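You operate a simulated robot arm through the tools that you are given. There is no shell and no other tool. Be economical: measure what you need, move in short steps, check, and stop when the job is done.

The job below is to be done with a simulated two-armed robot. You get a single attempt, and the scene is never put back.

Task
On the top of the coffee bar, fold the dish cloth in half, so that its two long edges meet.
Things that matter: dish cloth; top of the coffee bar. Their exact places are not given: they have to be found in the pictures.

It is judged by the outcome, as a careful person would: the job done as asked, and still so three seconds after it is handed in. It fails if anything else is knocked over, pushed out of place, dropped, spilled or broken. Flat cloth is picked up by pressing the open fingertips on it (5 to 10 N) and closing them slowly along it; thin cloth reads only 2 to 8 mm in the jaws.

Robot
Two 7-joint arms with two-finger parallel grippers on one trunk, on a base that drives. Base frame: it is fixed to the floor where the robot stands at the start and does not move with it; the origin is under the middle of the robot, x ahead of it, y to its left, z up. Lengths are in mm, angles in degrees, forces in N, time in s.
The left shoulder is at the start at [70, 134, 1076], the right one opposite. Places, roughly: top of the coffee bar [500, 200, 800]. Payload 1.57 kg a hand.
Tool frame (each hand has its own): the origin (TCP) lies between the finger pads and is the grasp point; the fingertips stand 30 mm ahead of it; z points along the fingers, y is the line along which they close. Largest opening 80 mm; finger width 17, thickness 12; the body of the gripper, 40 by 82 mm, starts 80 mm behind the TCP.
Orientation is that of the tool frame in the base frame, as a unit quaternion [w, x, y, z]. With the fingers straight down and closing along the base's y, the tool's x points along the base's -x, its y along +y and its z along -z.

Tools
- The arms move only by the tool arm_command. It takes "left_series", "right_series" or both (then of equal length, played together; a hand with none holds still); each is a list of rows, each a list of 7 numbers: the shift along the tool's x, y, z in mm, then the turn, a rotation vector about the tool's x, y, z in rad, then the finger opening in mm, from 0 to 80. In form: [[dx, dy, dz, ax, ay, az, grip], ...]. A call has 1 to 20 rows; each row is the pose to reach, as a shift and turn from the pose commanded when the call began, along the tool's axes at that moment. A row lasts 0.2 s, in which the tool goes at most 50 mm and 8.6 degrees; a call with a longer step from one row to the next is refused whole, and so is a gripper value outside its range. A pose out of reach is approached as far as the arm can. The call stops where the force on the tool passes 40 N (or 10 N more than at its start, if that is more) or the arm is blocked; 0.2 s more then pass. Each finger travels about 153 mm/s and halts on what it meets, pressing with about 33 N; the grip force reading is that of the motor and also rises with nothing between the fingers. The clock runs only during rows and for 0.2 s after the last one: add rows that repeat a pose to give the fingers time. It gives the time, the measured TCP pose, the force on the tool (base axes), the opening and the grip force at its end, in the units of the frame above (readings bear some noise), with the torque about the TCP (base axes, N m) and any sound that the robot's microphone picked up, and new pictures: "views" is both (left out), scene, wrist or none (wrist: the cameras of the hands that moved).
- Cameras (640 x 400 px; columns grow to the right, rows downward): "scene" is now at [124.9, 8.7, 1284.5]; the picture's right is [0.11, -0.99, 0.00], its down [-0.75, -0.09, -0.65] and it looks along [0.65, 0.07, -0.76] (base axes); focal length 249 px, centre (320, 200). "left" rides on the left gripper at [72, 7, -122] in its tool frame; the picture's right is [-0.09, 1.00, 0.00], its down [-0.84, -0.08, -0.54] and it looks along [-0.54, -0.05, 0.84] (tool axes); focal length 238 px, centre (320, 200). "right" rides on the right gripper at [72, -7, -122] in its tool frame; the picture's right is [0.09, 1.00, 0.00], its down [-0.84, 0.08, -0.54] and it looks along [-0.54, 0.05, 0.84] (tool axes); focal length 238 px, centre (320, 200).
- lift_body(by): slides the trunk up (or, below 0, down) by that many mm; the arms and the scene camera ride with it, the base frame stays. It gives what a move gives, with no picture.
- roll_base(legs): drives the robot by 1 to 6 legs, each [ahead, left, turn to the left] in mm, mm and degrees, along the robot's own axes; the way and the turn of a leg run together, so that a leg with both is an arc; at most 1500 mm and 180 degrees a leg. The arms and the cameras ride along, it lands a little off, and it stops where it bumps. It gives what a move gives, and a new picture of the scene camera.
- turn_head(pan, tilt): turns the head with the scene camera to pan (to the left, within 86 degrees either way) and tilt (down, from -29 to 69), counted from straight ahead of the robot. It gives what a move gives, and a new picture of the scene camera.
- measure_at(camera, pixels): for up to 12 pixels [column, row] of the newest picture of that camera ("zoom" is the newest enlarged one), the place [x, y, z] in the base frame of the surface seen there, good to about 2 mm. No time passes.
- close_up(camera, box): a new picture of the part [left, top, right, bottom] of that camera's present view, enlarged. No time passes.
- hand_in(): hands the job in; it is judged then, once.

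Go step by step. Measure first, check grasps and placings, and put right what went wrong. The budget is 80 turns and 260 pictures, counting those below and the enlarged ones. Unless the task says otherwise, let go and move clear before handing in, and close with one line.

The tools are called after "Request:" as name(argument=value, ...) on one line, values as JSON. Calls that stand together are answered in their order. arm_command: Moves the arms, as the interface text tells. Its arguments: {"type":"object","properties":{"left_series":{"type":"array","items":{"type":"array","items":{"type":"number"}}},"right_series":{"type":"array","items":{"type":"array","items":{"type":"number"}}},"views":{"type":"string","enum":["both","scene","wrist","none"]}},"required":[]} The other tools are called the same way: lift_body (by) slides the trunk up or down; roll_base (legs) drives the base; turn_head (pan, tilt) turns the head that bears the scene camera; measure_at (camera, pixels) gives the place of the surface under pixels of a picture; close_up (camera, box) takes an enlarged picture of a part of a camera's view; hand_in () hands the job in.

At the start:

```text
time_s: 0.0
left_tool_pos: [383.8, 313.0, 1023.5]
left_ee_rot: [0.0, 0.0, 1.0, 0.0]
left_force: [-0.1, -0.5, 1.1]
left_moment: [-0.01, -0.02, -0.02]
left_gripper_width: 79.9
left_gripper_force: 0.0
right_tool_pos: [476.1, -8.5, 945.9]
right_ee_rot: [0.001, 0.0, 1.0, 0.0]
right_force: [0.0, 0.5, 0.7]
right_moment: [-0.01, 0.0, 0.01]
right_gripper_width: 80.0
right_gripper_force: 0.1
trunk travel left (down, up): [-650.0, 290.0]
robot x, y, heading: [-0.6, -1.8, 0.1]
head pan, tilt: [6.5, 49.1]
```

scene: 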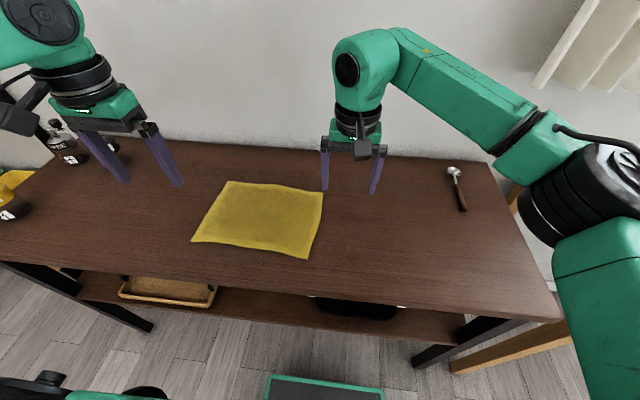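
right: 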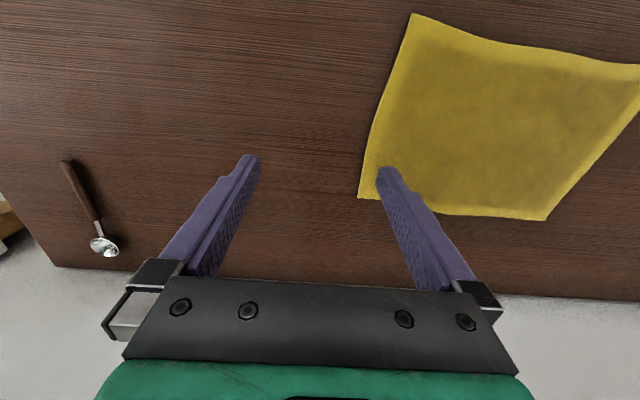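
left: 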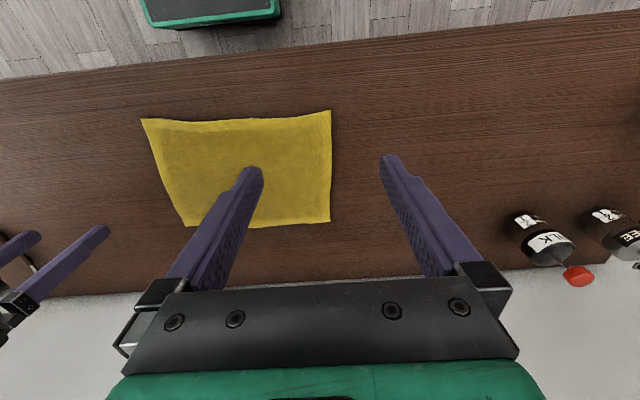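

The yellow cloth lies at scene pixels about (228,182), (323,193), (308,258), (192,241). I measure its corners and edges, and the table around it.

Request:
measure_at(camera="scene", pixels=[[229, 183], [321, 194], [307, 256], [194, 240], [275, 187], [315, 225], [250, 248], [211, 212], [260, 217], [260, 280], [350, 230], [170, 220]])

Request:
close_up(camera="scene", box=[170, 160, 350, 275])

```text
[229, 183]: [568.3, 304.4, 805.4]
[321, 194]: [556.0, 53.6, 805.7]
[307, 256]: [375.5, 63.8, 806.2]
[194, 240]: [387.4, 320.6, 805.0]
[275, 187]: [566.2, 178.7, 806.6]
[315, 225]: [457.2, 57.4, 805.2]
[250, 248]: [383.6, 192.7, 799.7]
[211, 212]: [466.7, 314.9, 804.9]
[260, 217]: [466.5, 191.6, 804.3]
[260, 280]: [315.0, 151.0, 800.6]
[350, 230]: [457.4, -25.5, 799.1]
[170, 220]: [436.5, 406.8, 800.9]
```

```text
3.48 times, centred on (260, 218) of scene
```

zoom: 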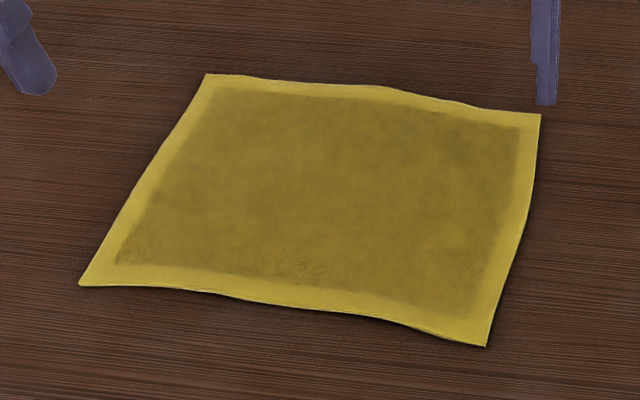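

The cloth spans x 380–565 and y 55–320, so the long edges run along y and the near one has to go over to the far one. I first check the bottle heights, since I want to slide the base left to centre on the cloth.

Request:
measure_at(camera="left", pixels=[[578, 276], [545, 245], [605, 215], [630, 240], [300, 60]])

Request:
measure_at(camera="scene", pixels=[[57, 124], [10, 190], [15, 178], [270, 283], [325, 380], [105, 135]])

```text
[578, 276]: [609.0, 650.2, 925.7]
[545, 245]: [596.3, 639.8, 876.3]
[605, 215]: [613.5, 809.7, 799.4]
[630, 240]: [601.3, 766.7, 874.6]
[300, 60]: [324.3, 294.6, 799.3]
```

```text
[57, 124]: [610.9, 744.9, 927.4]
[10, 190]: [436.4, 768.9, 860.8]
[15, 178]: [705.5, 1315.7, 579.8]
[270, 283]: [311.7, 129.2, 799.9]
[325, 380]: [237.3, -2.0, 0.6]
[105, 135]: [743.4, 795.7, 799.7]
```

The bottles top out near z 930 and stand beyond y 640, well clear of the left hand at z 1023. I drive 185 mm to the left.

Request:
roll_base(legs=[[0, 185, 0]])

```text
time_s: 1.5
left_tool_pos: [382.5, 499.6, 1023.5]
left_ee_rot: [0.0, -0.001, 1.0, 0.0]
left_force: [-0.4, 0.8, 0.7]
left_moment: [0.0, 0.0, 0.02]
left_gripper_width: 80.0
left_gripper_force: 0.0
right_tool_pos: [475.4, 178.5, 946.2]
right_ee_rot: [0.0, 0.0, 1.0, 0.0]
right_force: [-0.2, 0.7, -0.1]
right_moment: [0.0, -0.02, 0.02]
right_gripper_width: 80.0
right_gripper_force: 0.0
trunk travel left (down, up): [-650.0, 290.0]
robot x, y, heading: [0.0, 187.0, -0.5]
head pan, tilt: [6.5, 49.1]
```

scene: 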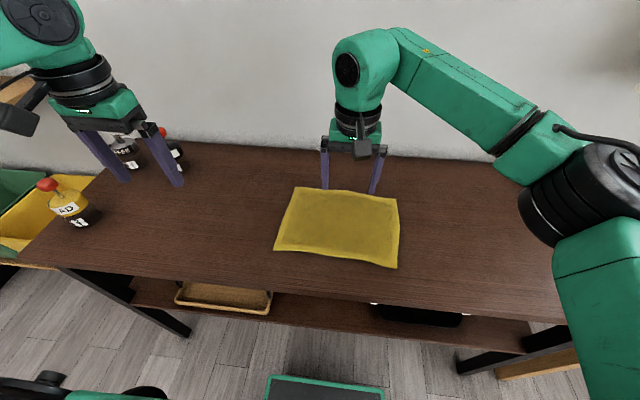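

The base is now at y 187, centred on the cloth. I bring both hands above the near corners (z 900) and turn them so the fingers close along x, across the near long edge.

Request:
arm_command(left_series=[[0, -18, 11, 0, 0, 0.143, 80], [-1, -36, 22, 0, 0, 0.286, 80], [-1, -54, 34, 0, 0, 0.428, 80], [-2, -72, 45, 0, 0, 0.571, 80], [-2, -90, 56, 0, 0, 0.714, 80], [-2, -108, 67, 0, 0, 0.857, 80], [-3, -126, 78, 0, 0, 1.0, 80], [-3, -144, 89, 0, 0, 1.142, 60], [-4, -162, 101, 0, 0, 1.285, 60], [-4, -180, 112, 0, 0, 1.428, 60], [-4.5, -197.6, 123, 0, 0, 1.571, 60], [-4.5, -197.6, 123, 0, 0, 1.571, 60]], right_series=[[9, -9, 4, 0, 0, -0.143, 80], [17, -18, 8, 0, 0, -0.286, 80], [26, -26, 12, 0, 0, -0.428, 80], [35, -35, 17, 0, 0, -0.571, 80], [43, -44, 21, 0, 0, -0.714, 80], [52, -53, 25, 0, 0, -0.857, 80], [60, -61, 29, 0, 0, -1.0, 80], [69, -70, 33, 0, 0, -1.142, 60], [78, -79, 38, 0, 0, -1.285, 60], [86, -88, 42, 0, 0, -1.428, 60], [95, -96.5, 46, 0, 0, -1.571, 60], [95, -96.5, 46, 0, 0, -1.571, 60]])

```text
time_s: 4.1
left_tool_pos: [387.5, 301.6, 901.1]
left_ee_rot: [0.001, 0.708, 0.706, 0.001]
left_force: [-0.9, -0.8, 0.3]
left_moment: [-0.02, 0.01, -0.02]
left_gripper_width: 59.8
left_gripper_force: 0.0
right_tool_pos: [260.4, 168.5, 876.0]
right_ee_rot: [0.038, -0.685, 0.728, -0.008]
right_force: [0.3, 0.2, 0.7]
right_moment: [-0.01, 0.02, -0.01]
right_gripper_width: 60.0
right_gripper_force: 0.1
right hand out of reach, approached as far as the arm can: row 7, 8, 9, 10, 11, 12
trunk travel left (down, up): [-650.0, 290.0]
robot x, y, heading: [-0.3, 187.9, 0.1]
head pan, tilt: [6.5, 49.1]
```

scene: 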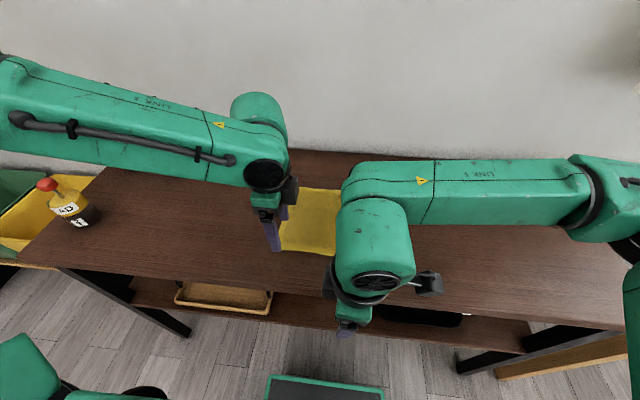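
right: 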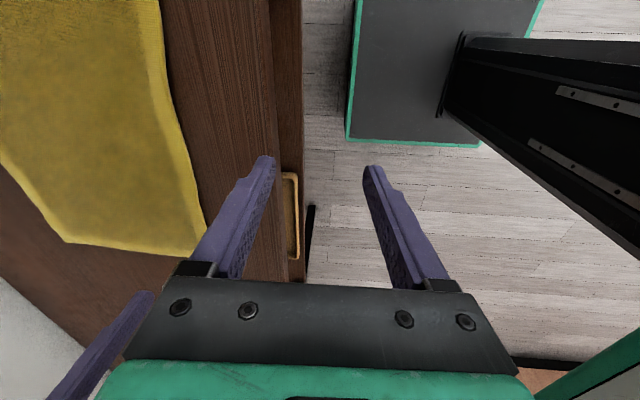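
left: 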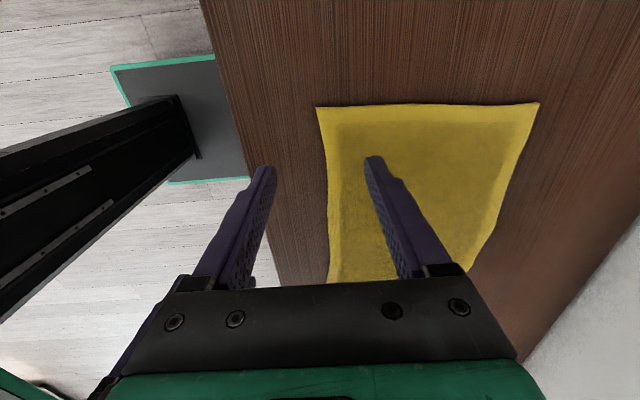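

The left hand is in place at (387, 302, 901). The right hand got stuck short, at (260, 168, 876), so I raise it a little to see how it answers.

Request:
arm_command(right_series=[[0, 0, -30, 0, 0, 0, 60], [0, 0, -60, 0, 0, 0, 60], [0, 0, -60, 0, 0, 0, 60]], views="scene")

```text
time_s: 4.9
left_tool_pos: [387.4, 302.9, 899.6]
left_ee_rot: [-0.001, 0.707, 0.707, 0.0]
left_force: [-0.1, -0.4, 0.0]
left_moment: [-0.01, 0.05, -0.02]
left_gripper_width: 60.0
left_gripper_force: 0.1
right_tool_pos: [256.0, 167.2, 939.0]
right_ee_rot: [0.037, -0.684, 0.729, -0.008]
right_force: [-0.4, 0.0, 0.3]
right_moment: [0.02, 0.01, -0.03]
right_gripper_width: 59.9
right_gripper_force: 0.1
trunk travel left (down, up): [-650.0, 290.0]
robot x, y, heading: [0.5, 192.5, -0.2]
head pan, tilt: [6.5, 49.1]
```

scene: 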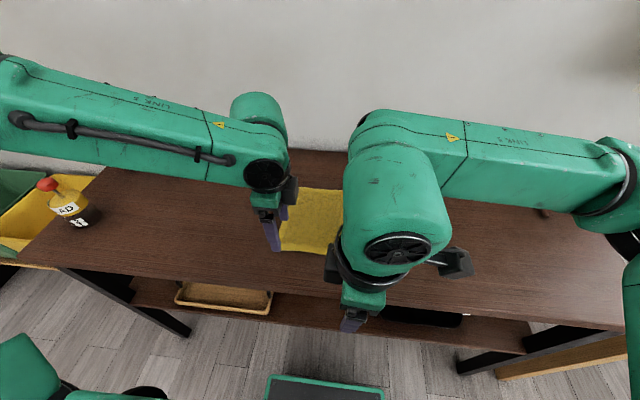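

It follows properly now. I take the right hand to about (380, 58, 940) and straighten its small tilt.

Request:
arm_command(right_series=[[20, -5, 0, 0, 0, 0, 60], [45, -20, 0, 0, 0, 0, 60], [65, -45, 0, 0, 0, 0, 60], [80, -70, 0, -0.02, 0.013, -0.02, 60], [95, -100, 0, -0.04, 0.027, -0.04, 60], [103, -131, 0, -0.064, 0.041, -0.06, 60], [103, -131, 0, -0.064, 0.041, -0.06, 60]])

```text
time_s: 6.5
left_tool_pos: [387.3, 302.8, 900.2]
left_ee_rot: [0.0, 0.707, 0.707, -0.001]
left_force: [-0.8, 0.6, 0.7]
left_moment: [0.03, 0.0, 0.0]
left_gripper_width: 60.3
left_gripper_force: 0.1
right_tool_pos: [229.8, 122.1, 978.5]
right_ee_rot: [0.001, -0.706, 0.709, 0.0]
right_force: [0.8, 0.0, 1.2]
right_moment: [0.02, 0.01, -0.02]
right_gripper_width: 60.1
right_gripper_force: 0.0
right hand out of reach, approached as far as the arm can: row 1, 2, 3, 4, 5, 6, 7
trunk travel left (down, up): [-650.0, 290.0]
robot x, y, heading: [-1.8, 188.3, 0.0]
head pan, tilt: [6.5, 49.1]
```

scene: 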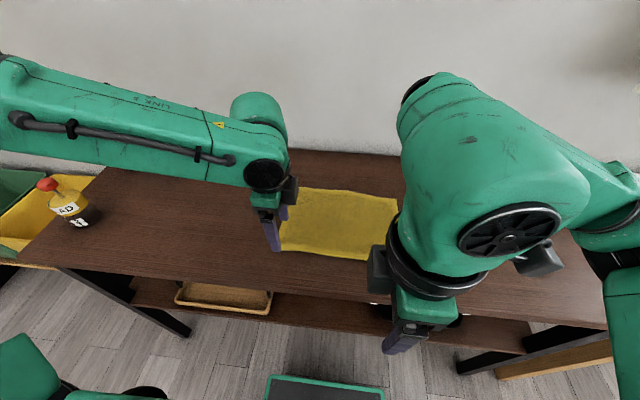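
right: 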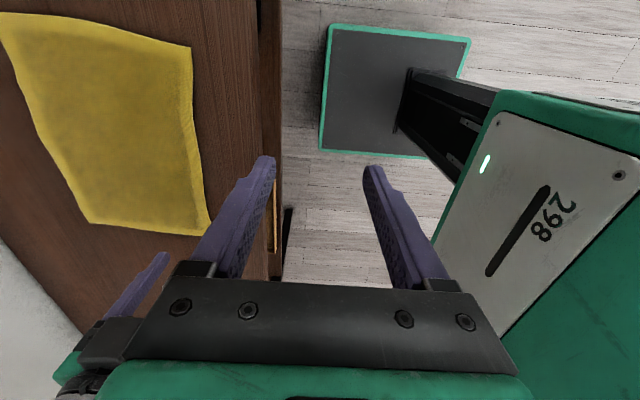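

The right wrist runs into a limit with this turn. I undo the turn to the starting orientation first, then move forward over the table.

Request:
arm_command(right_series=[[0, 0, 0, 0, 0, 0.143, 60], [0, 0, 0, 0, 0, 0.286, 60], [0, 0, 0, 0, 0, 0.428, 60], [5, -10, 0, 0, 0, 0.571, 60], [10, -20, 0, 0, 0, 0.714, 60], [15, -35, 0, 0, 0, 0.857, 60], [25, -50, 0, 0, 0, 1.0, 60], [35, -70, 0, 0, 0, 1.142, 60], [45, -90, 0, 0, 0, 1.285, 60], [55, -110, 0, 0, 0, 1.428, 60], [65, -130, 0, 0, 0, 1.571, 60], [75, -150, 0, 0, 0, 1.571, 60], [90, -170, 0, 0, 0, 1.571, 60], [100, -190, 0, 0, 0, 1.571, 60], [100, -190, 0, 0, 0, 1.571, 60]], views="scene")

```text
time_s: 9.7
left_tool_pos: [386.9, 303.9, 900.1]
left_ee_rot: [0.0, 0.707, 0.707, 0.0]
left_force: [0.0, -0.7, 0.6]
left_moment: [0.02, -0.04, -0.01]
left_gripper_width: 60.1
left_gripper_force: 0.1
right_tool_pos: [423.4, 18.3, 976.9]
right_ee_rot: [0.0, 0.002, 1.0, 0.0]
right_force: [-0.4, -0.4, -1.0]
right_moment: [-0.02, 0.01, 0.01]
right_gripper_width: 60.0
right_gripper_force: 0.0
trunk travel left (down, up): [-650.0, 290.0]
robot x, y, heading: [-0.2, 185.7, -0.2]
head pan, tilt: [6.5, 49.1]
```

scene: 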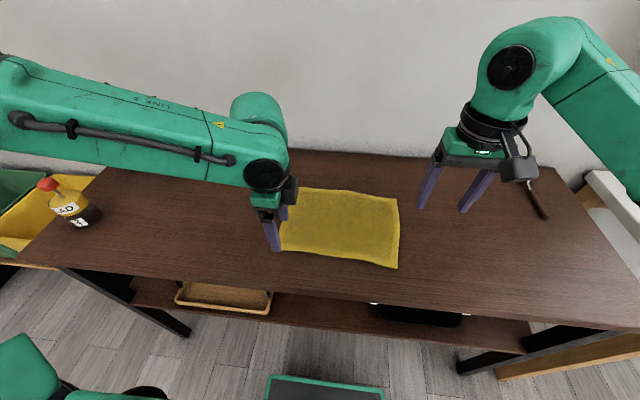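

Back to normal at (423, 18, 977). I try the turn here on the spot, well to the right side.

Request:
arm_command(right_series=[[0, 0, 0, 0, 0, -0.143, 60], [0, 0, 0, 0, 0, -0.286, 60], [0, 0, 0, 0, 0, -0.428, 60], [0, 0, 0, 0, 0, -0.571, 60], [0, 0, 0, 0, 0, -0.714, 60], [0, 0, 0, 0, 0, -0.857, 60], [0, 0, 0, 0, 0, -1.0, 60], [0, 0, 0, 0, 0, -1.142, 60], [0, 0, 0, 0, 0, -1.285, 60], [0, 0, 0, 0, 0, -1.428, 60], [0, 0, 0, 0, 0, -1.571, 60]], views="scene")

```text
time_s: 12.1
left_tool_pos: [387.1, 304.2, 900.2]
left_ee_rot: [0.001, 0.707, 0.707, -0.001]
left_force: [0.3, 0.7, 0.0]
left_moment: [0.01, 0.01, -0.03]
left_gripper_width: 60.1
left_gripper_force: 0.0
right_tool_pos: [238.6, 125.3, 991.3]
right_ee_rot: [0.001, -0.696, 0.718, -0.005]
right_force: [0.0, 0.4, -1.1]
right_moment: [-0.01, 0.0, 0.02]
right_gripper_width: 59.9
right_gripper_force: 0.0
right hand out of reach, approached as far as the arm can: row 5, 6, 7, 8, 9, 10, 11
trunk travel left (down, up): [-650.0, 290.0]
robot x, y, heading: [-2.5, 188.4, -0.0]
head pan, tilt: [6.5, 49.1]
```

scene: 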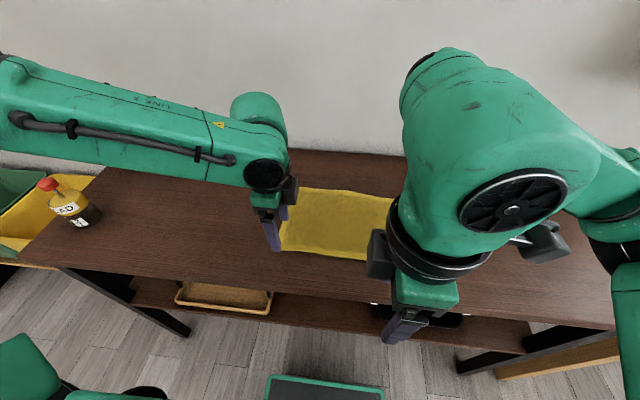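

The −90° turn doesn't work on this arm, so I turn the right hand the other way, towards +90° (camera inside), moving forward as I go.

Request:
arm_command(right_series=[[0, 0, 0, 0, 0, 0.143, 60], [0, 0, 0, 0, 0, 0.286, 60], [0, 0, 0, 0, 0, 0.428, 60], [5, -10, 0, 0, 0, 0.571, 60], [10, -20, 0, 0, 0, 0.714, 60], [15, -35, 0, 0, 0, 0.857, 60], [25, -50, 0, 0, 0, 1.0, 60], [35, -70, 0, 0, 0, 1.142, 60], [45, -90, 0, 0, 0, 1.285, 60], [55, -110, 0, 0, 0, 1.428, 60], [65, -130, 0, 0, 0, 1.571, 60], [75, -150, 0, 0, 0, 1.714, 60], [90, -175, 0, 0, 0, 1.857, 60], [95, -190, 0, 0, 0, 2.0, 60], [95, -190, 0, 0, 0, 2.142, 60], [95, -190, 0, 0, 0, 2.285, 60], [95, -190, 0, 0, 0, 2.428, 60], [95, -190, 0, 0, 0, 2.571, 60], [95, -190, 0, 0, 0, 2.714, 60], [95, -190, 0, 0, 0, 2.856, 60]], views="scene")

```text
time_s: 16.3
left_tool_pos: [388.8, 302.9, 900.5]
left_ee_rot: [0.0, 0.707, 0.707, -0.001]
left_force: [-1.0, -0.1, -0.6]
left_moment: [0.0, -0.05, 0.01]
left_gripper_width: 60.3
left_gripper_force: 0.0
right_tool_pos: [421.5, 27.1, 988.2]
right_ee_rot: [0.0, 0.603, 0.798, 0.0]
right_force: [-0.6, 0.5, -0.7]
right_moment: [-0.02, -0.04, 0.02]
right_gripper_width: 60.0
right_gripper_force: 0.0
trunk travel left (down, up): [-650.0, 290.0]
robot x, y, heading: [1.4, 184.4, 0.2]
head pan, tilt: [6.5, 49.1]
```

scene: 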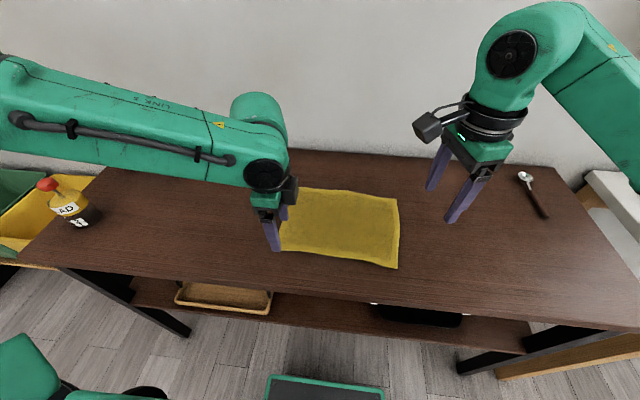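

The +90° direction works (now at 74°). I finish the turn and bring the right hand above the near-right corner at z 900.

Request:
arm_command(right_series=[[16, -6, 22, 0, 0, 0.139, 60], [32, -12, 44, 0, 0, 0.277, 60], [48, -18, 66, 0, 0, 0.277, 60], [64, -23.4, 88, 0, 0, 0.277, 60], [64, -23.4, 88, 0, 0, 0.277, 60]])

```text
time_s: 17.5
left_tool_pos: [386.0, 303.1, 900.4]
left_ee_rot: [-0.001, 0.707, 0.707, 0.0]
left_force: [-0.1, 0.4, -0.1]
left_moment: [0.0, 0.0, 0.0]
left_gripper_width: 59.8
left_gripper_force: 0.0
right_tool_pos: [381.8, 81.1, 898.4]
right_ee_rot: [0.001, 0.706, 0.708, 0.001]
right_force: [-0.1, -1.0, -0.1]
right_moment: [-0.03, -0.01, -0.02]
right_gripper_width: 60.1
right_gripper_force: 0.0
trunk travel left (down, up): [-650.0, 290.0]
robot x, y, heading: [0.6, 191.2, 0.0]
head pan, tilt: [6.5, 49.1]
```

scene: 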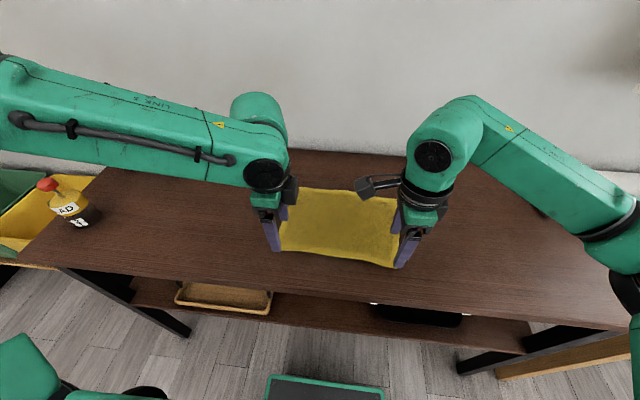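
right: 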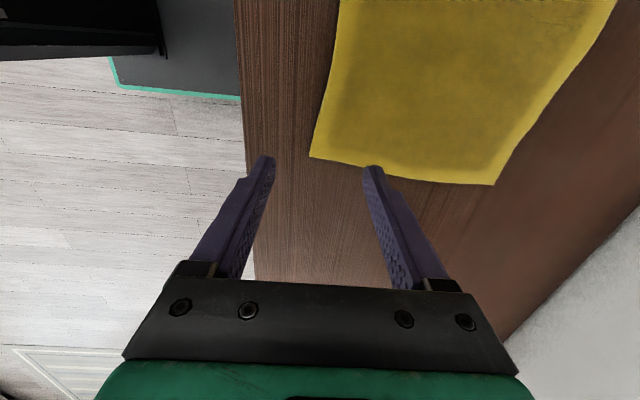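

Both hands hover over the near edge, 220 mm apart. Before gripping I measure the edge again and test that both hands can reach the far edge (x≈565) in this orientation.

Request:
measure_at(camera="right", pixels=[[312, 156], [320, 130], [327, 95], [333, 60], [337, 30], [494, 182], [524, 145], [400, 172]])

Request:
measure_at(camera="left", pixels=[[330, 278], [330, 240], [328, 200], [324, 150], [318, 110], [538, 105]])

Request:
arm_command(left_series=[[0, 25, -20, 0, 0, 0, 60], [0, 60, -40, 0, 0, 0, 60], [0, 100, -40, 0, 0, 0, 60], [0, 140, -40, 0, 0, 0, 60], [0, 180, -40, 0, 0, 0, 60], [0, 190, -40, 0, 0, 0, 60], [0, 190, -40, 0, 0, 0, 60]], right_series=[[0, 25, -20, 0, 0, 0, 60], [0, 60, -40, 0, 0, 0, 60], [0, 100, -40, 0, 0, 0, 60], [0, 140, -40, 0, 0, 0, 60], [0, 180, -40, 0, 0, 0, 60], [0, 190, -40, 0, 0, 0, 60], [0, 190, -40, 0, 0, 0, 60]])

```text
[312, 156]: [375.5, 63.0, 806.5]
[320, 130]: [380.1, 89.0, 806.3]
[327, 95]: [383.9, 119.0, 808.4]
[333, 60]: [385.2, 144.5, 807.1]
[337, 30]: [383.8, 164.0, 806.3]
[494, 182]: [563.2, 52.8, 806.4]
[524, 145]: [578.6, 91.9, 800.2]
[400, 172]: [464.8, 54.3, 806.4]
```

```text
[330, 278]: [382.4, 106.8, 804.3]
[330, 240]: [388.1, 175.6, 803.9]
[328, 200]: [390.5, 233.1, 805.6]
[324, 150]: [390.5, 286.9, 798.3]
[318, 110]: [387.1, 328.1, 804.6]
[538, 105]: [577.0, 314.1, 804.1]
```

```text
time_s: 19.1
left_tool_pos: [524.2, 334.2, 941.1]
left_ee_rot: [0.001, 0.707, 0.707, 0.0]
left_force: [0.3, -0.9, -0.1]
left_moment: [-0.01, 0.0, -0.03]
left_gripper_width: 60.1
left_gripper_force: 0.0
left hand out of reach, approached as far as the arm can: row 4, 5, 6, 7
right_tool_pos: [569.5, 81.1, 940.9]
right_ee_rot: [0.001, 0.705, 0.709, 0.0]
right_force: [-0.2, -0.5, 0.7]
right_moment: [0.02, 0.0, -0.01]
right_gripper_width: 60.0
right_gripper_force: 0.0
trunk travel left (down, up): [-650.0, 290.0]
robot x, y, heading: [-2.1, 183.6, 0.1]
head pan, tilt: [6.5, 49.1]
```

scene: 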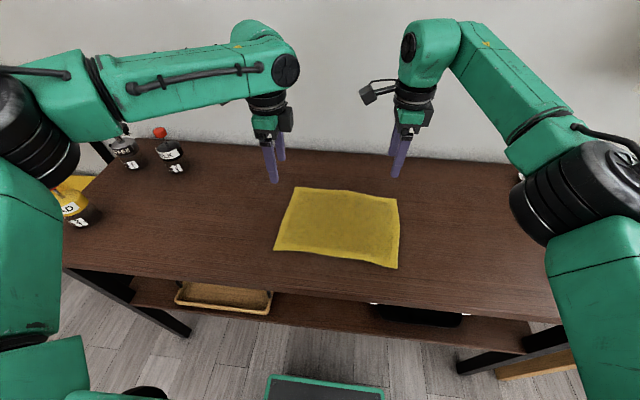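
right: 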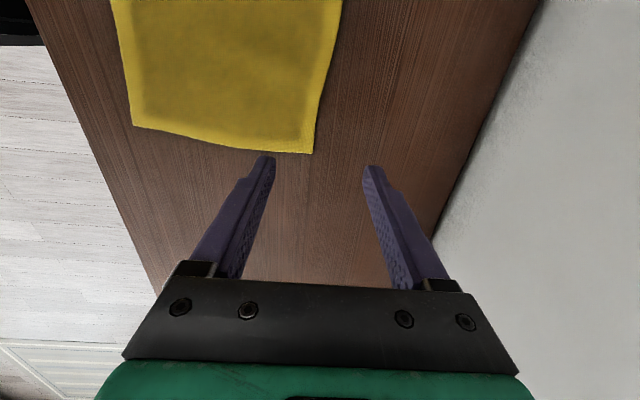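
left: 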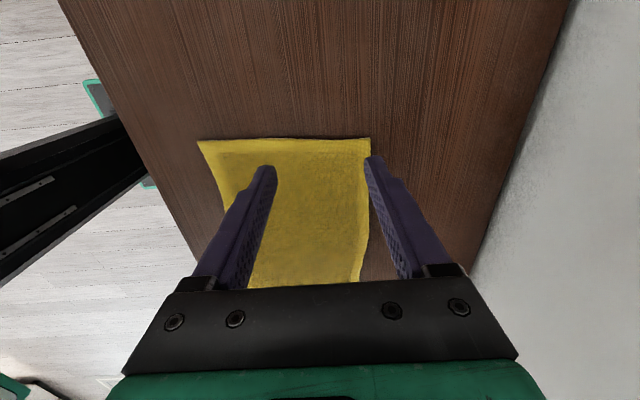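

The right hand reaches the far edge; the left does not in this turn. By symmetry it should be turned to −90° (camera inside), so I back it off and turn it.

Request:
arm_command(left_series=[[5, -10, -4, 0, 0, -0.143, 60], [10, -20, -8, 0, 0, -0.286, 60], [15, -30, -12, 0, 0, -0.428, 60], [20, -40, -16, 0, 0, -0.571, 60], [25, -50, -20, 0, 0, -0.714, 60], [30, -60, -24, 0, 0, -0.857, 60], [35, -70, -28, 0, 0, -1.0, 60], [40, -80, -32, 0, 0, -1.142, 60], [46, -84, -39, 0, 0, -1.285, 60], [46, -84, -39, 0, 0, -1.428, 60], [46, -84, -39, 0, 0, -1.571, 60], [46, -84, -39, 0, 0, -1.714, 60], [46, -84, -39, 0, 0, -1.857, 60], [46, -84, -39, 0, 0, -2.0, 60], [46, -84, -39, 0, 0, -2.142, 60], [46, -84, -39, 0, 0, -2.285, 60], [46, -84, -39, 0, 0, -2.428, 60], [46, -84, -39, 0, 0, -2.571, 60], [46, -84, -39, 0, 0, -2.714, 60], [46, -84, -39, 0, 0, -2.856, 60]], views="scene")

```text
time_s: 23.3
left_tool_pos: [440.0, 378.6, 979.1]
left_ee_rot: [0.0, -0.601, 0.8, 0.0]
left_force: [-0.8, 0.4, -0.9]
left_moment: [0.01, -0.01, -0.01]
left_gripper_width: 60.3
left_gripper_force: 0.1
right_tool_pos: [570.7, 81.6, 940.2]
right_ee_rot: [0.0, 0.706, 0.708, -0.001]
right_force: [-0.2, 0.1, 0.7]
right_moment: [0.03, 0.01, -0.03]
right_gripper_width: 59.9
right_gripper_force: 0.2
trunk travel left (down, up): [-650.0, 290.0]
robot x, y, heading: [3.0, 189.2, -0.0]
head pan, tilt: [6.5, 49.1]
```

scene: 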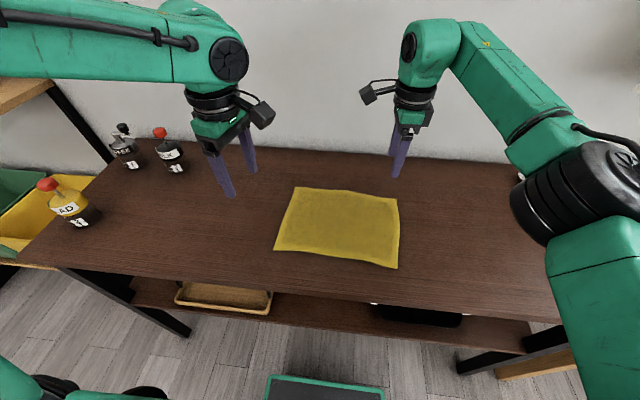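

The left turn works too. I finish it and test the left hand above the far-left corner (570, 308, 940).

Request:
arm_command(left_series=[[6, -25, 6, 0, 0, -0.142, 60], [12, -55, 12, 0, 0, -0.283, 60], [20, -85, 20, 0, 0, -0.283, 60], [26, -115, 30, 0, 0, -0.283, 60], [31, -144, 39, 0, 0, -0.283, 60], [31, -144, 39, 0, 0, -0.283, 60]])

```text
time_s: 24.7
left_tool_pos: [526.8, 336.2, 945.9]
left_ee_rot: [0.001, -0.707, 0.708, 0.0]
left_force: [-0.8, -0.4, 1.6]
left_moment: [-0.04, 0.0, 0.03]
left_gripper_width: 59.9
left_gripper_force: 0.1
left hand out of reach, approached as far as the arm can: row 4, 5, 6
right_tool_pos: [570.8, 80.8, 940.9]
right_ee_rot: [0.001, 0.706, 0.708, 0.0]
right_force: [0.1, 0.8, 0.4]
right_moment: [-0.04, 0.01, 0.01]
right_gripper_width: 60.0
right_gripper_force: 0.0
trunk travel left (down, up): [-650.0, 290.0]
robot x, y, heading: [1.7, 190.8, -0.0]
head pan, tilt: [6.5, 49.1]
```

scene: 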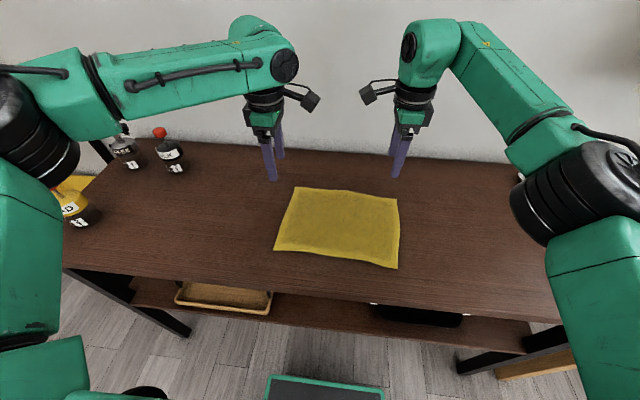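
left: 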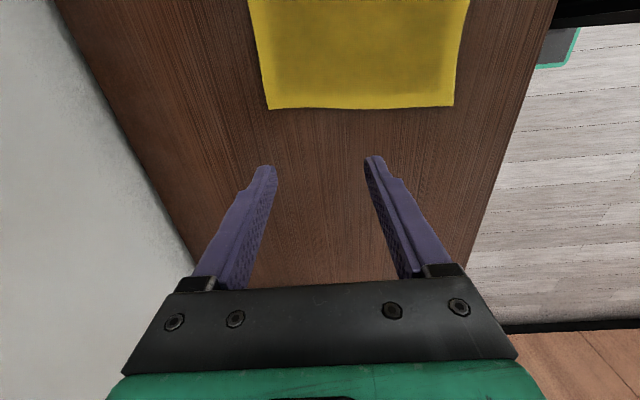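

The left hand sticks at x 527, probably a joint-limit branch rather than plain distance. I try again from further inside, and measure the clearance between base and table in case I need to drive closer.

Request:
arm_command(left_series=[[20, 25, 0, 0, 0, 0, 60], [46, 50, 0, 0, 0, 0, 60], [56, 50, 0, 0, 0, 0, 60], [56, 30, 0, 0, 0, 0, 60], [50, 5, 0, 0, 0, 0, 60], [40, -20, 0, 0, 0, 0, 60], [28, -43, 0, 0, 0, 0, 60], [28, -43, 0, 0, 0, 0, 60]], views="scene")

Request:
measure_at(camera="scene", pixels=[[330, 308], [330, 302], [325, 375], [325, 381], [300, 312], [420, 318], [240, 311], [150, 270]])

```text
time_s: 26.5
left_tool_pos: [524.7, 333.4, 947.2]
left_ee_rot: [0.001, -0.707, 0.708, -0.001]
left_force: [0.4, -0.2, -0.1]
left_moment: [-0.03, 0.0, -0.01]
left_gripper_width: 60.0
left_gripper_force: 0.0
left hand out of reach, approached as far as the arm can: row 4, 5, 6, 7, 8
right_tool_pos: [571.6, 79.5, 939.7]
right_ee_rot: [0.0, 0.706, 0.708, 0.0]
right_force: [-0.4, -0.1, -0.2]
right_moment: [0.01, 0.0, -0.01]
right_gripper_width: 60.1
right_gripper_force: 0.0
trunk travel left (down, up): [-650.0, 290.0]
robot x, y, heading: [-1.1, 187.3, -0.2]
head pan, tilt: [6.5, 49.1]
```

scene: 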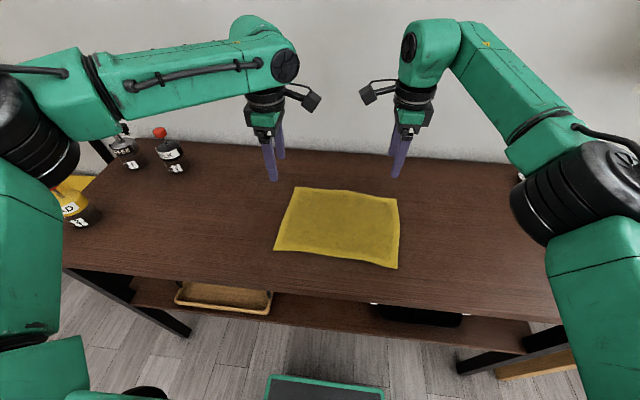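

```text
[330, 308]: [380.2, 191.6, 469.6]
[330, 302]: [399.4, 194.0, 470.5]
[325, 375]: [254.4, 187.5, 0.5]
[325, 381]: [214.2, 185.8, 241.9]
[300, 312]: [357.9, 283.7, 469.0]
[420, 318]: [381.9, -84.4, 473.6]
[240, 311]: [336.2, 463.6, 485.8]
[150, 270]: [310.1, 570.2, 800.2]
```

Base front is at x 214 and the shelf begins beyond x 335, so there is room. I drive 65 mm ahead to gain reach; the hands stay above z 910, clear of everything.

Request:
roll_base(legs=[[65, 0, 0]])

```text
time_s: 27.5
left_tool_pos: [588.1, 332.1, 947.3]
left_ee_rot: [0.001, -0.706, 0.709, -0.001]
left_force: [0.4, -0.6, 0.5]
left_moment: [-0.01, 0.01, 0.01]
left_gripper_width: 59.7
left_gripper_force: 0.1
right_tool_pos: [634.0, 80.1, 942.2]
right_ee_rot: [0.001, 0.707, 0.707, 0.001]
right_force: [0.1, 0.1, -1.1]
right_moment: [0.01, 0.01, -0.02]
right_gripper_width: 60.1
right_gripper_force: 0.1
trunk travel left (down, up): [-650.0, 290.0]
robot x, y, heading: [63.4, 187.1, -0.1]
head pan, tilt: [6.5, 49.1]
```

scene: 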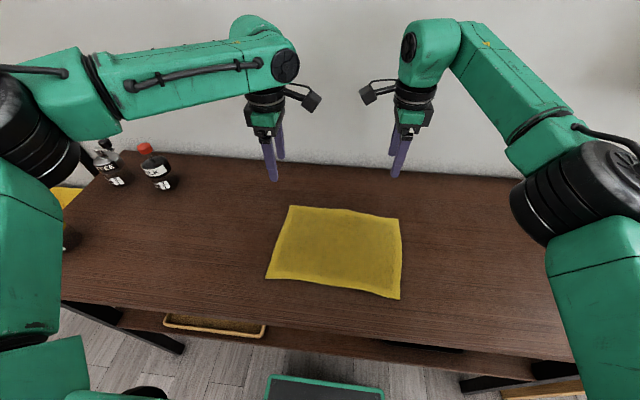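

Now I test that both hands reach a low pose over the far edge (x 575, TCP z 865).

Request:
arm_command(left_series=[[8, 4, 20, 0, 0, 0, 60], [16, 8, 40, 0, 0, 0, 60], [24, 13, 60, 0, 0, 0, 60], [24, 13, 80, 0, 0, 0, 60], [24, 13, 80, 0, 0, 0, 60]], right_series=[[0, -15, 20, 0, 0, 0, 60], [0, -30, 40, 0, 0, 0, 60], [0, -45, 60, 0, 0, 0, 60], [0, -59, 75, 0, 0, 0, 60], [0, -59, 75, 0, 0, 0, 60]], views="none")

```text
time_s: 28.7
left_tool_pos: [567.5, 318.4, 868.4]
left_ee_rot: [0.0, -0.705, 0.709, -0.001]
left_force: [0.5, -0.4, 0.0]
left_moment: [0.0, -0.02, 0.04]
left_gripper_width: 60.1
left_gripper_force: 0.1
left hand out of reach, approached as far as the arm can: row 2, 3, 4, 5
right_tool_pos: [576.5, 80.4, 864.3]
right_ee_rot: [0.0, 0.707, 0.707, 0.0]
right_force: [0.4, 0.0, 0.7]
right_moment: [0.03, 0.02, 0.0]
right_gripper_width: 59.9
right_gripper_force: 0.0
trunk travel left (down, up): [-650.0, 290.0]
robot x, y, heading: [67.3, 188.8, -0.2]
head pan, tilt: [6.5, 49.1]
```

The left hand is still about 8–10 mm short. I drive 30 mm further ahead (base front then near x 310, still under the shelf line) after raising the hands slightly.

Request:
arm_command(left_series=[[0, 15, -20, 0, 0, 0, 60], [0, 30, -40, 0, 0, 0, 60], [0, 30, -40, 0, 0, 0, 60]], right_series=[[0, -15, -20, 0, 0, 0, 60], [0, -30, -40, 0, 0, 0, 60], [0, -30, -40, 0, 0, 0, 60]], views="none")

Request:
roll_base(legs=[[30, 0, 0]])

```text
time_s: 29.5
left_tool_pos: [536.9, 318.0, 909.2]
left_ee_rot: [0.0, -0.705, 0.709, 0.0]
left_force: [0.0, 0.8, -0.2]
left_moment: [0.03, 0.02, 0.01]
left_gripper_width: 60.3
left_gripper_force: 0.0
right_tool_pos: [548.9, 78.4, 903.5]
right_ee_rot: [0.001, 0.707, 0.708, 0.0]
right_force: [-0.6, -0.2, -0.5]
right_moment: [0.0, 0.01, -0.04]
right_gripper_width: 60.0
right_gripper_force: 0.1
trunk travel left (down, up): [-650.0, 290.0]
robot x, y, heading: [64.3, 184.8, -0.1]
head pan, tilt: [6.5, 49.1]
```

```text
time_s: 30.4
left_tool_pos: [563.6, 317.7, 909.6]
left_ee_rot: [0.003, -0.705, 0.709, -0.001]
left_force: [-0.4, 1.1, 0.5]
left_moment: [-0.01, 0.0, 0.0]
left_gripper_width: 60.2
left_gripper_force: 0.1
right_tool_pos: [576.0, 79.0, 906.4]
right_ee_rot: [0.001, 0.706, 0.708, 0.001]
right_force: [-0.8, -0.6, -0.3]
right_moment: [-0.02, -0.02, 0.0]
right_gripper_width: 60.1
right_gripper_force: 0.1
trunk travel left (down, up): [-650.0, 290.0]
robot x, y, heading: [92.8, 189.1, -0.1]
head pan, tilt: [6.5, 49.1]
```

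scene: 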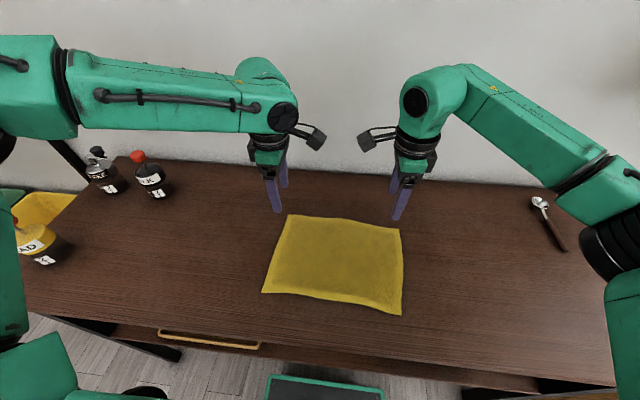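

Test the left hand at a low pose past the far edge again.

Request:
arm_command(left_series=[[4, -7, 20, 0, 0, 0, 60], [8, -14, 40, 0, 0, 0, 60], [8, -16, 60, 0, 0, 0, 60], [8, -16, 60, 0, 0, 0, 60]], views="none")

```text
time_s: 31.4
left_tool_pos: [581.2, 310.5, 849.0]
left_ee_rot: [0.001, -0.705, 0.709, -0.002]
left_force: [-0.2, 0.1, 1.0]
left_moment: [-0.01, -0.01, -0.02]
left_gripper_width: 59.7
left_gripper_force: 0.0
right_tool_pos: [576.2, 78.3, 905.9]
right_ee_rot: [0.0, 0.707, 0.707, 0.001]
right_force: [-0.1, 0.0, -0.3]
right_moment: [0.01, 0.02, 0.03]
right_gripper_width: 59.8
right_gripper_force: 0.1
trunk travel left (down, up): [-650.0, 290.0]
robot x, y, heading: [95.1, 187.2, -0.2]
head pan, tilt: [6.5, 49.1]
```

Reached (581, 310, 849). Now I bring both hands back above the near edge: left to (398, 308), right to (387, 78), fingers opened to 26 mm so they straddle the edge.

Request:
arm_command(left_series=[[0, 20, -20, 0, 0, 0, 50], [1, 55, -20, 0, 0, 0, 40], [2, 95, -20, 0, 0, 0, 26], [2, 135, -20, 0, 0, 0, 26], [2, 170, -15, 0, 0, 0, 26], [2, 183, -11, 0, 0, 0, 26], [2, 183, -11, 0, 0, 0, 26]], right_series=[[0, -20, 0, 0, 0, 0, 50], [0, -60, 10, 0, 0, 0, 40], [0, -100, 20, 0, 0, 0, 26], [0, -140, 30, 0, 0, 0, 26], [0, -175, 40, 0, 0, 0, 26], [0, -189, 46, 0, 0, 0, 26], [0, -189, 46, 0, 0, 0, 26]])

```text
time_s: 33.0
left_tool_pos: [421.3, 305.4, 868.2]
left_ee_rot: [0.0, -0.706, 0.708, 0.001]
left_force: [-0.1, -0.5, -0.2]
left_moment: [-0.02, 0.0, 0.02]
left_gripper_width: 26.1
left_gripper_force: 0.0
left hand out of reach, approached as far as the arm can: row 5, 6, 7
right_tool_pos: [387.0, 81.1, 858.8]
right_ee_rot: [0.001, 0.707, 0.708, 0.0]
right_force: [-0.8, 0.3, 0.3]
right_moment: [-0.02, -0.01, -0.01]
right_gripper_width: 25.9
right_gripper_force: 0.0
trunk travel left (down, up): [-650.0, 290.0]
robot x, y, heading: [93.8, 182.8, -0.0]
head pan, tilt: [6.5, 49.1]
```

scene: 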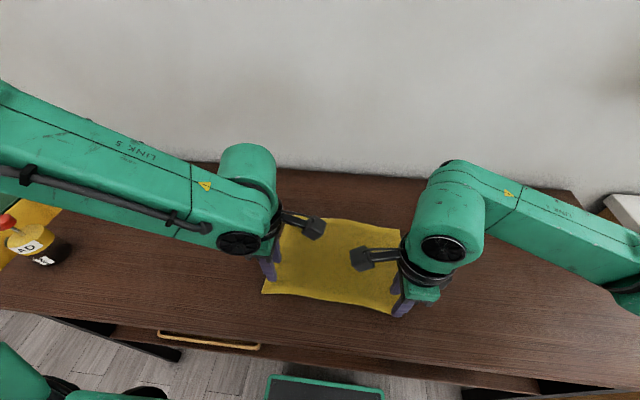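
right: 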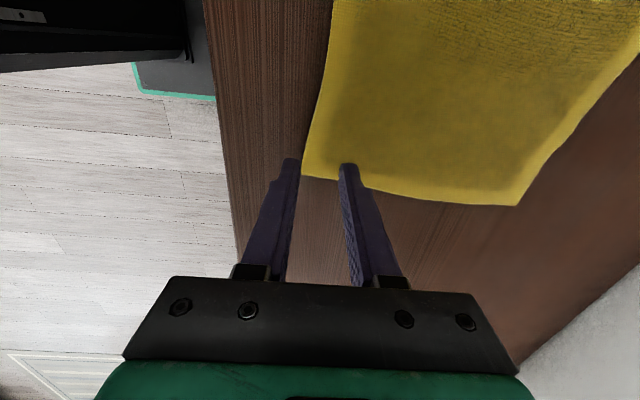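
left: 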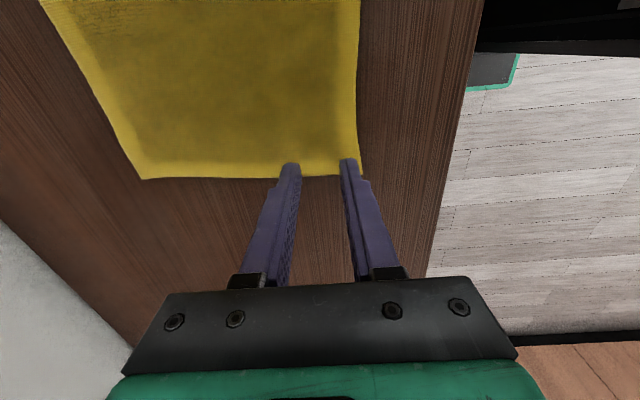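

The left hand stops at x 421, 23 mm short of the near edge, probably a wrist limit. A slightly different yaw doesn't harm the pinch, so I turn it about 17° back and try again.

Request:
arm_command(left_series=[[0, 0, 0, 0, 0, 0.1, 26], [0, 0, 0, 0, 0, 0.2, 26], [0, 0, 0, 0, 0, 0.3, 26], [-1, 10, 3, 0, 0, 0.3, 26], [-3, 23, 8, 0, 0, 0.3, 26], [-3, 23, 8, 0, 0, 0.3, 26]], views="wrist")

```text
time_s: 34.4
left_tool_pos: [420.0, 304.2, 869.7]
left_ee_rot: [0.0, -0.591, 0.807, 0.001]
left_force: [-0.5, 1.3, 0.0]
left_moment: [0.0, 0.02, -0.02]
left_gripper_width: 25.8
left_gripper_force: 0.1
left hand out of reach, approached as far as the arm can: row 2, 4, 5, 6
right_tool_pos: [387.2, 80.4, 858.6]
right_ee_rot: [0.001, 0.706, 0.708, 0.0]
right_force: [0.1, 0.1, 0.2]
right_moment: [-0.02, 0.0, 0.02]
right_gripper_width: 26.0
right_gripper_force: 0.1
trunk travel left (down, up): [-650.0, 290.0]
robot x, y, heading: [92.2, 191.5, 0.1]
head pan, tilt: [6.5, 49.1]
```

left: 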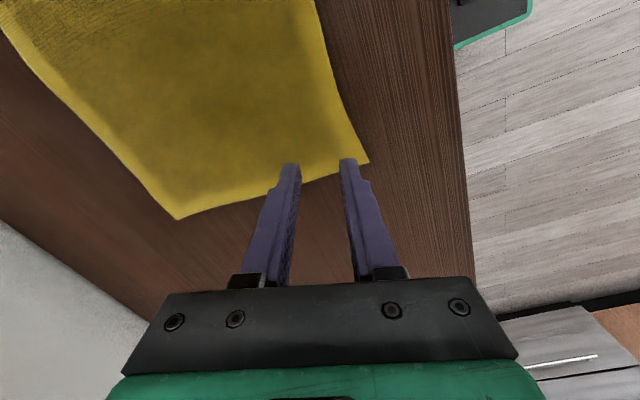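

The left arm has a limited x-span, so I will use the base as well: back up 33 mm to grip the near edge, then drive ahead again while carrying. I restore the left yaw and back up.

Request:
arm_command(left_series=[[0, 0, -3, 0, 0, -0.1, 26], [0, 0, -6, 0, 0, -0.2, 26], [0, 0, -6, 0, 0, -0.303, 26], [0, 0, -6, 0, 0, -0.303, 26]], views="none")

Request:
roll_base(legs=[[-35, 0, 0]])

```text
time_s: 35.4
left_tool_pos: [422.7, 305.1, 876.8]
left_ee_rot: [0.0, -0.707, 0.707, -0.001]
left_force: [1.0, -0.1, 0.2]
left_moment: [-0.01, 0.01, 0.01]
left_gripper_width: 25.8
left_gripper_force: 0.1
right_tool_pos: [387.5, 80.7, 858.3]
right_ee_rot: [0.0, 0.706, 0.708, 0.001]
right_force: [-0.8, -0.6, 0.4]
right_moment: [0.02, -0.04, -0.01]
right_gripper_width: 25.9
right_gripper_force: 0.1
trunk travel left (down, up): [-650.0, 290.0]
robot x, y, heading: [92.8, 185.9, -0.2]
head pan, tilt: [6.5, 49.1]
```

```text
time_s: 36.2
left_tool_pos: [388.2, 304.0, 874.7]
left_ee_rot: [0.001, -0.707, 0.708, 0.0]
left_force: [0.3, 0.6, -0.3]
left_moment: [-0.03, 0.01, 0.02]
left_gripper_width: 26.0
left_gripper_force: 0.0
right_tool_pos: [353.4, 79.3, 857.5]
right_ee_rot: [0.0, 0.707, 0.708, -0.001]
right_force: [0.0, 0.2, -0.3]
right_moment: [-0.03, 0.04, 0.03]
right_gripper_width: 25.8
right_gripper_force: 0.0
trunk travel left (down, up): [-650.0, 290.0]
robot x, y, heading: [58.5, 183.7, -0.1]
head pan, tilt: [6.5, 49.1]
```

scene: 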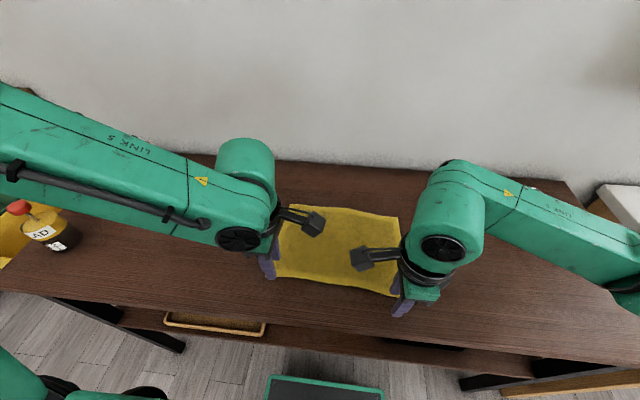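

Good. I set the hands at left (398, 306) and right (387, 79), TCP z 842, fingertips about 7 mm above the cloth, and look.

Request:
arm_command(left_series=[[0, -5, 11, 0, 0, 0, 26], [-1, -10, 22, 0, 0, 0, 26], [-2, -10, 33, 0, 0, 0, 26], [-2, -10, 33, 0, 0, 0, 26]], right_series=[[0, 12, 5, 0, 0, 0, 26], [0, 24, 10, 0, 0, 0, 26], [0, 34, 15, 0, 0, 0, 26], [0, 34, 15, 0, 0, 0, 26]], views="wrist")

```text
time_s: 37.2
left_tool_pos: [397.3, 307.3, 842.2]
left_ee_rot: [0.0, -0.706, 0.708, -0.001]
left_force: [0.8, 0.5, 0.3]
left_moment: [-0.02, -0.02, 0.0]
left_gripper_width: 25.9
left_gripper_force: 0.0
right_tool_pos: [385.1, 78.9, 842.1]
right_ee_rot: [0.0, 0.707, 0.708, 0.0]
right_force: [-0.7, -0.4, -0.6]
right_moment: [-0.02, -0.01, -0.02]
right_gripper_width: 26.0
right_gripper_force: 0.1
trunk travel left (down, up): [-650.0, 290.0]
robot x, y, heading: [59.8, 187.9, -0.2]
head pan, tilt: [6.5, 49.1]
```

right: 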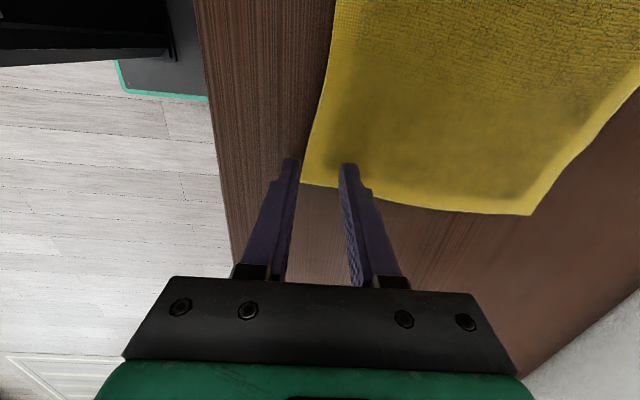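
left: 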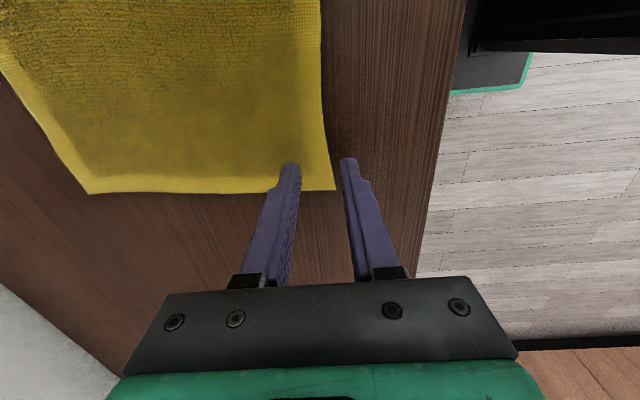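

Both pairs of fingers straddle the edge near the corners. I lower slowly to press lightly on the surface.

Request:
arm_command(left_series=[[0, 0, 4, 0, 0, 0, 26], [0, 0, 8, 0, 0, 0, 26], [0, 0, 10, 0, 0, 0, 26], [0, 0, 12, 0, 0, 0, 26], [0, 0, 12, 0, 0, 0, 26]], right_series=[[0, 0, 4, 0, 0, 0, 26], [0, 0, 8, 0, 0, 0, 26], [0, 0, 10, 0, 0, 0, 26], [0, 0, 12, 0, 0, 0, 26], [0, 0, 12, 0, 0, 0, 26]], views="wrist")

```text
time_s: 38.4
left_tool_pos: [395.5, 306.2, 833.7]
left_ee_rot: [0.0, -0.706, 0.708, -0.001]
left_force: [1.4, 2.5, 11.9]
left_moment: [0.06, -0.19, 0.05]
left_gripper_width: 26.5
left_gripper_force: 0.1
right_tool_pos: [384.4, 80.5, 832.8]
right_ee_rot: [0.0, 0.707, 0.708, 0.001]
right_force: [-3.7, 0.3, 10.2]
right_moment: [-0.03, -0.15, -0.01]
right_gripper_width: 22.4
right_gripper_force: 0.0
trunk travel left (down, up): [-650.0, 290.0]
robot x, y, heading: [55.8, 188.3, -0.2]
head pan, tilt: [6.5, 49.1]
```

right: 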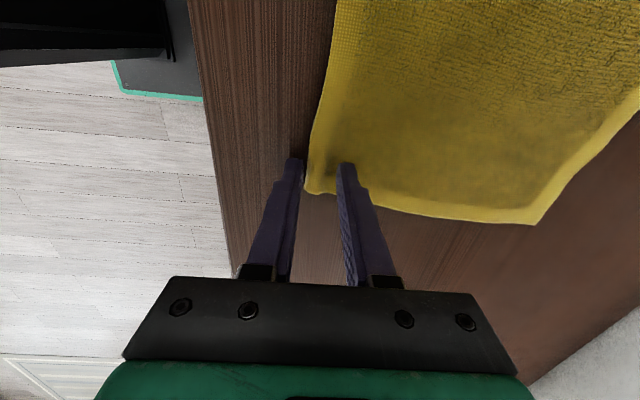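
left: 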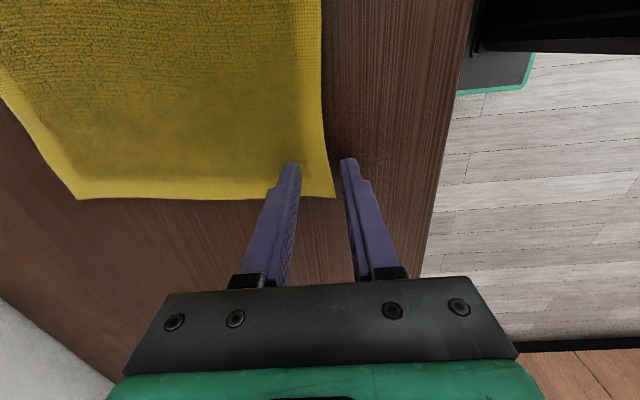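

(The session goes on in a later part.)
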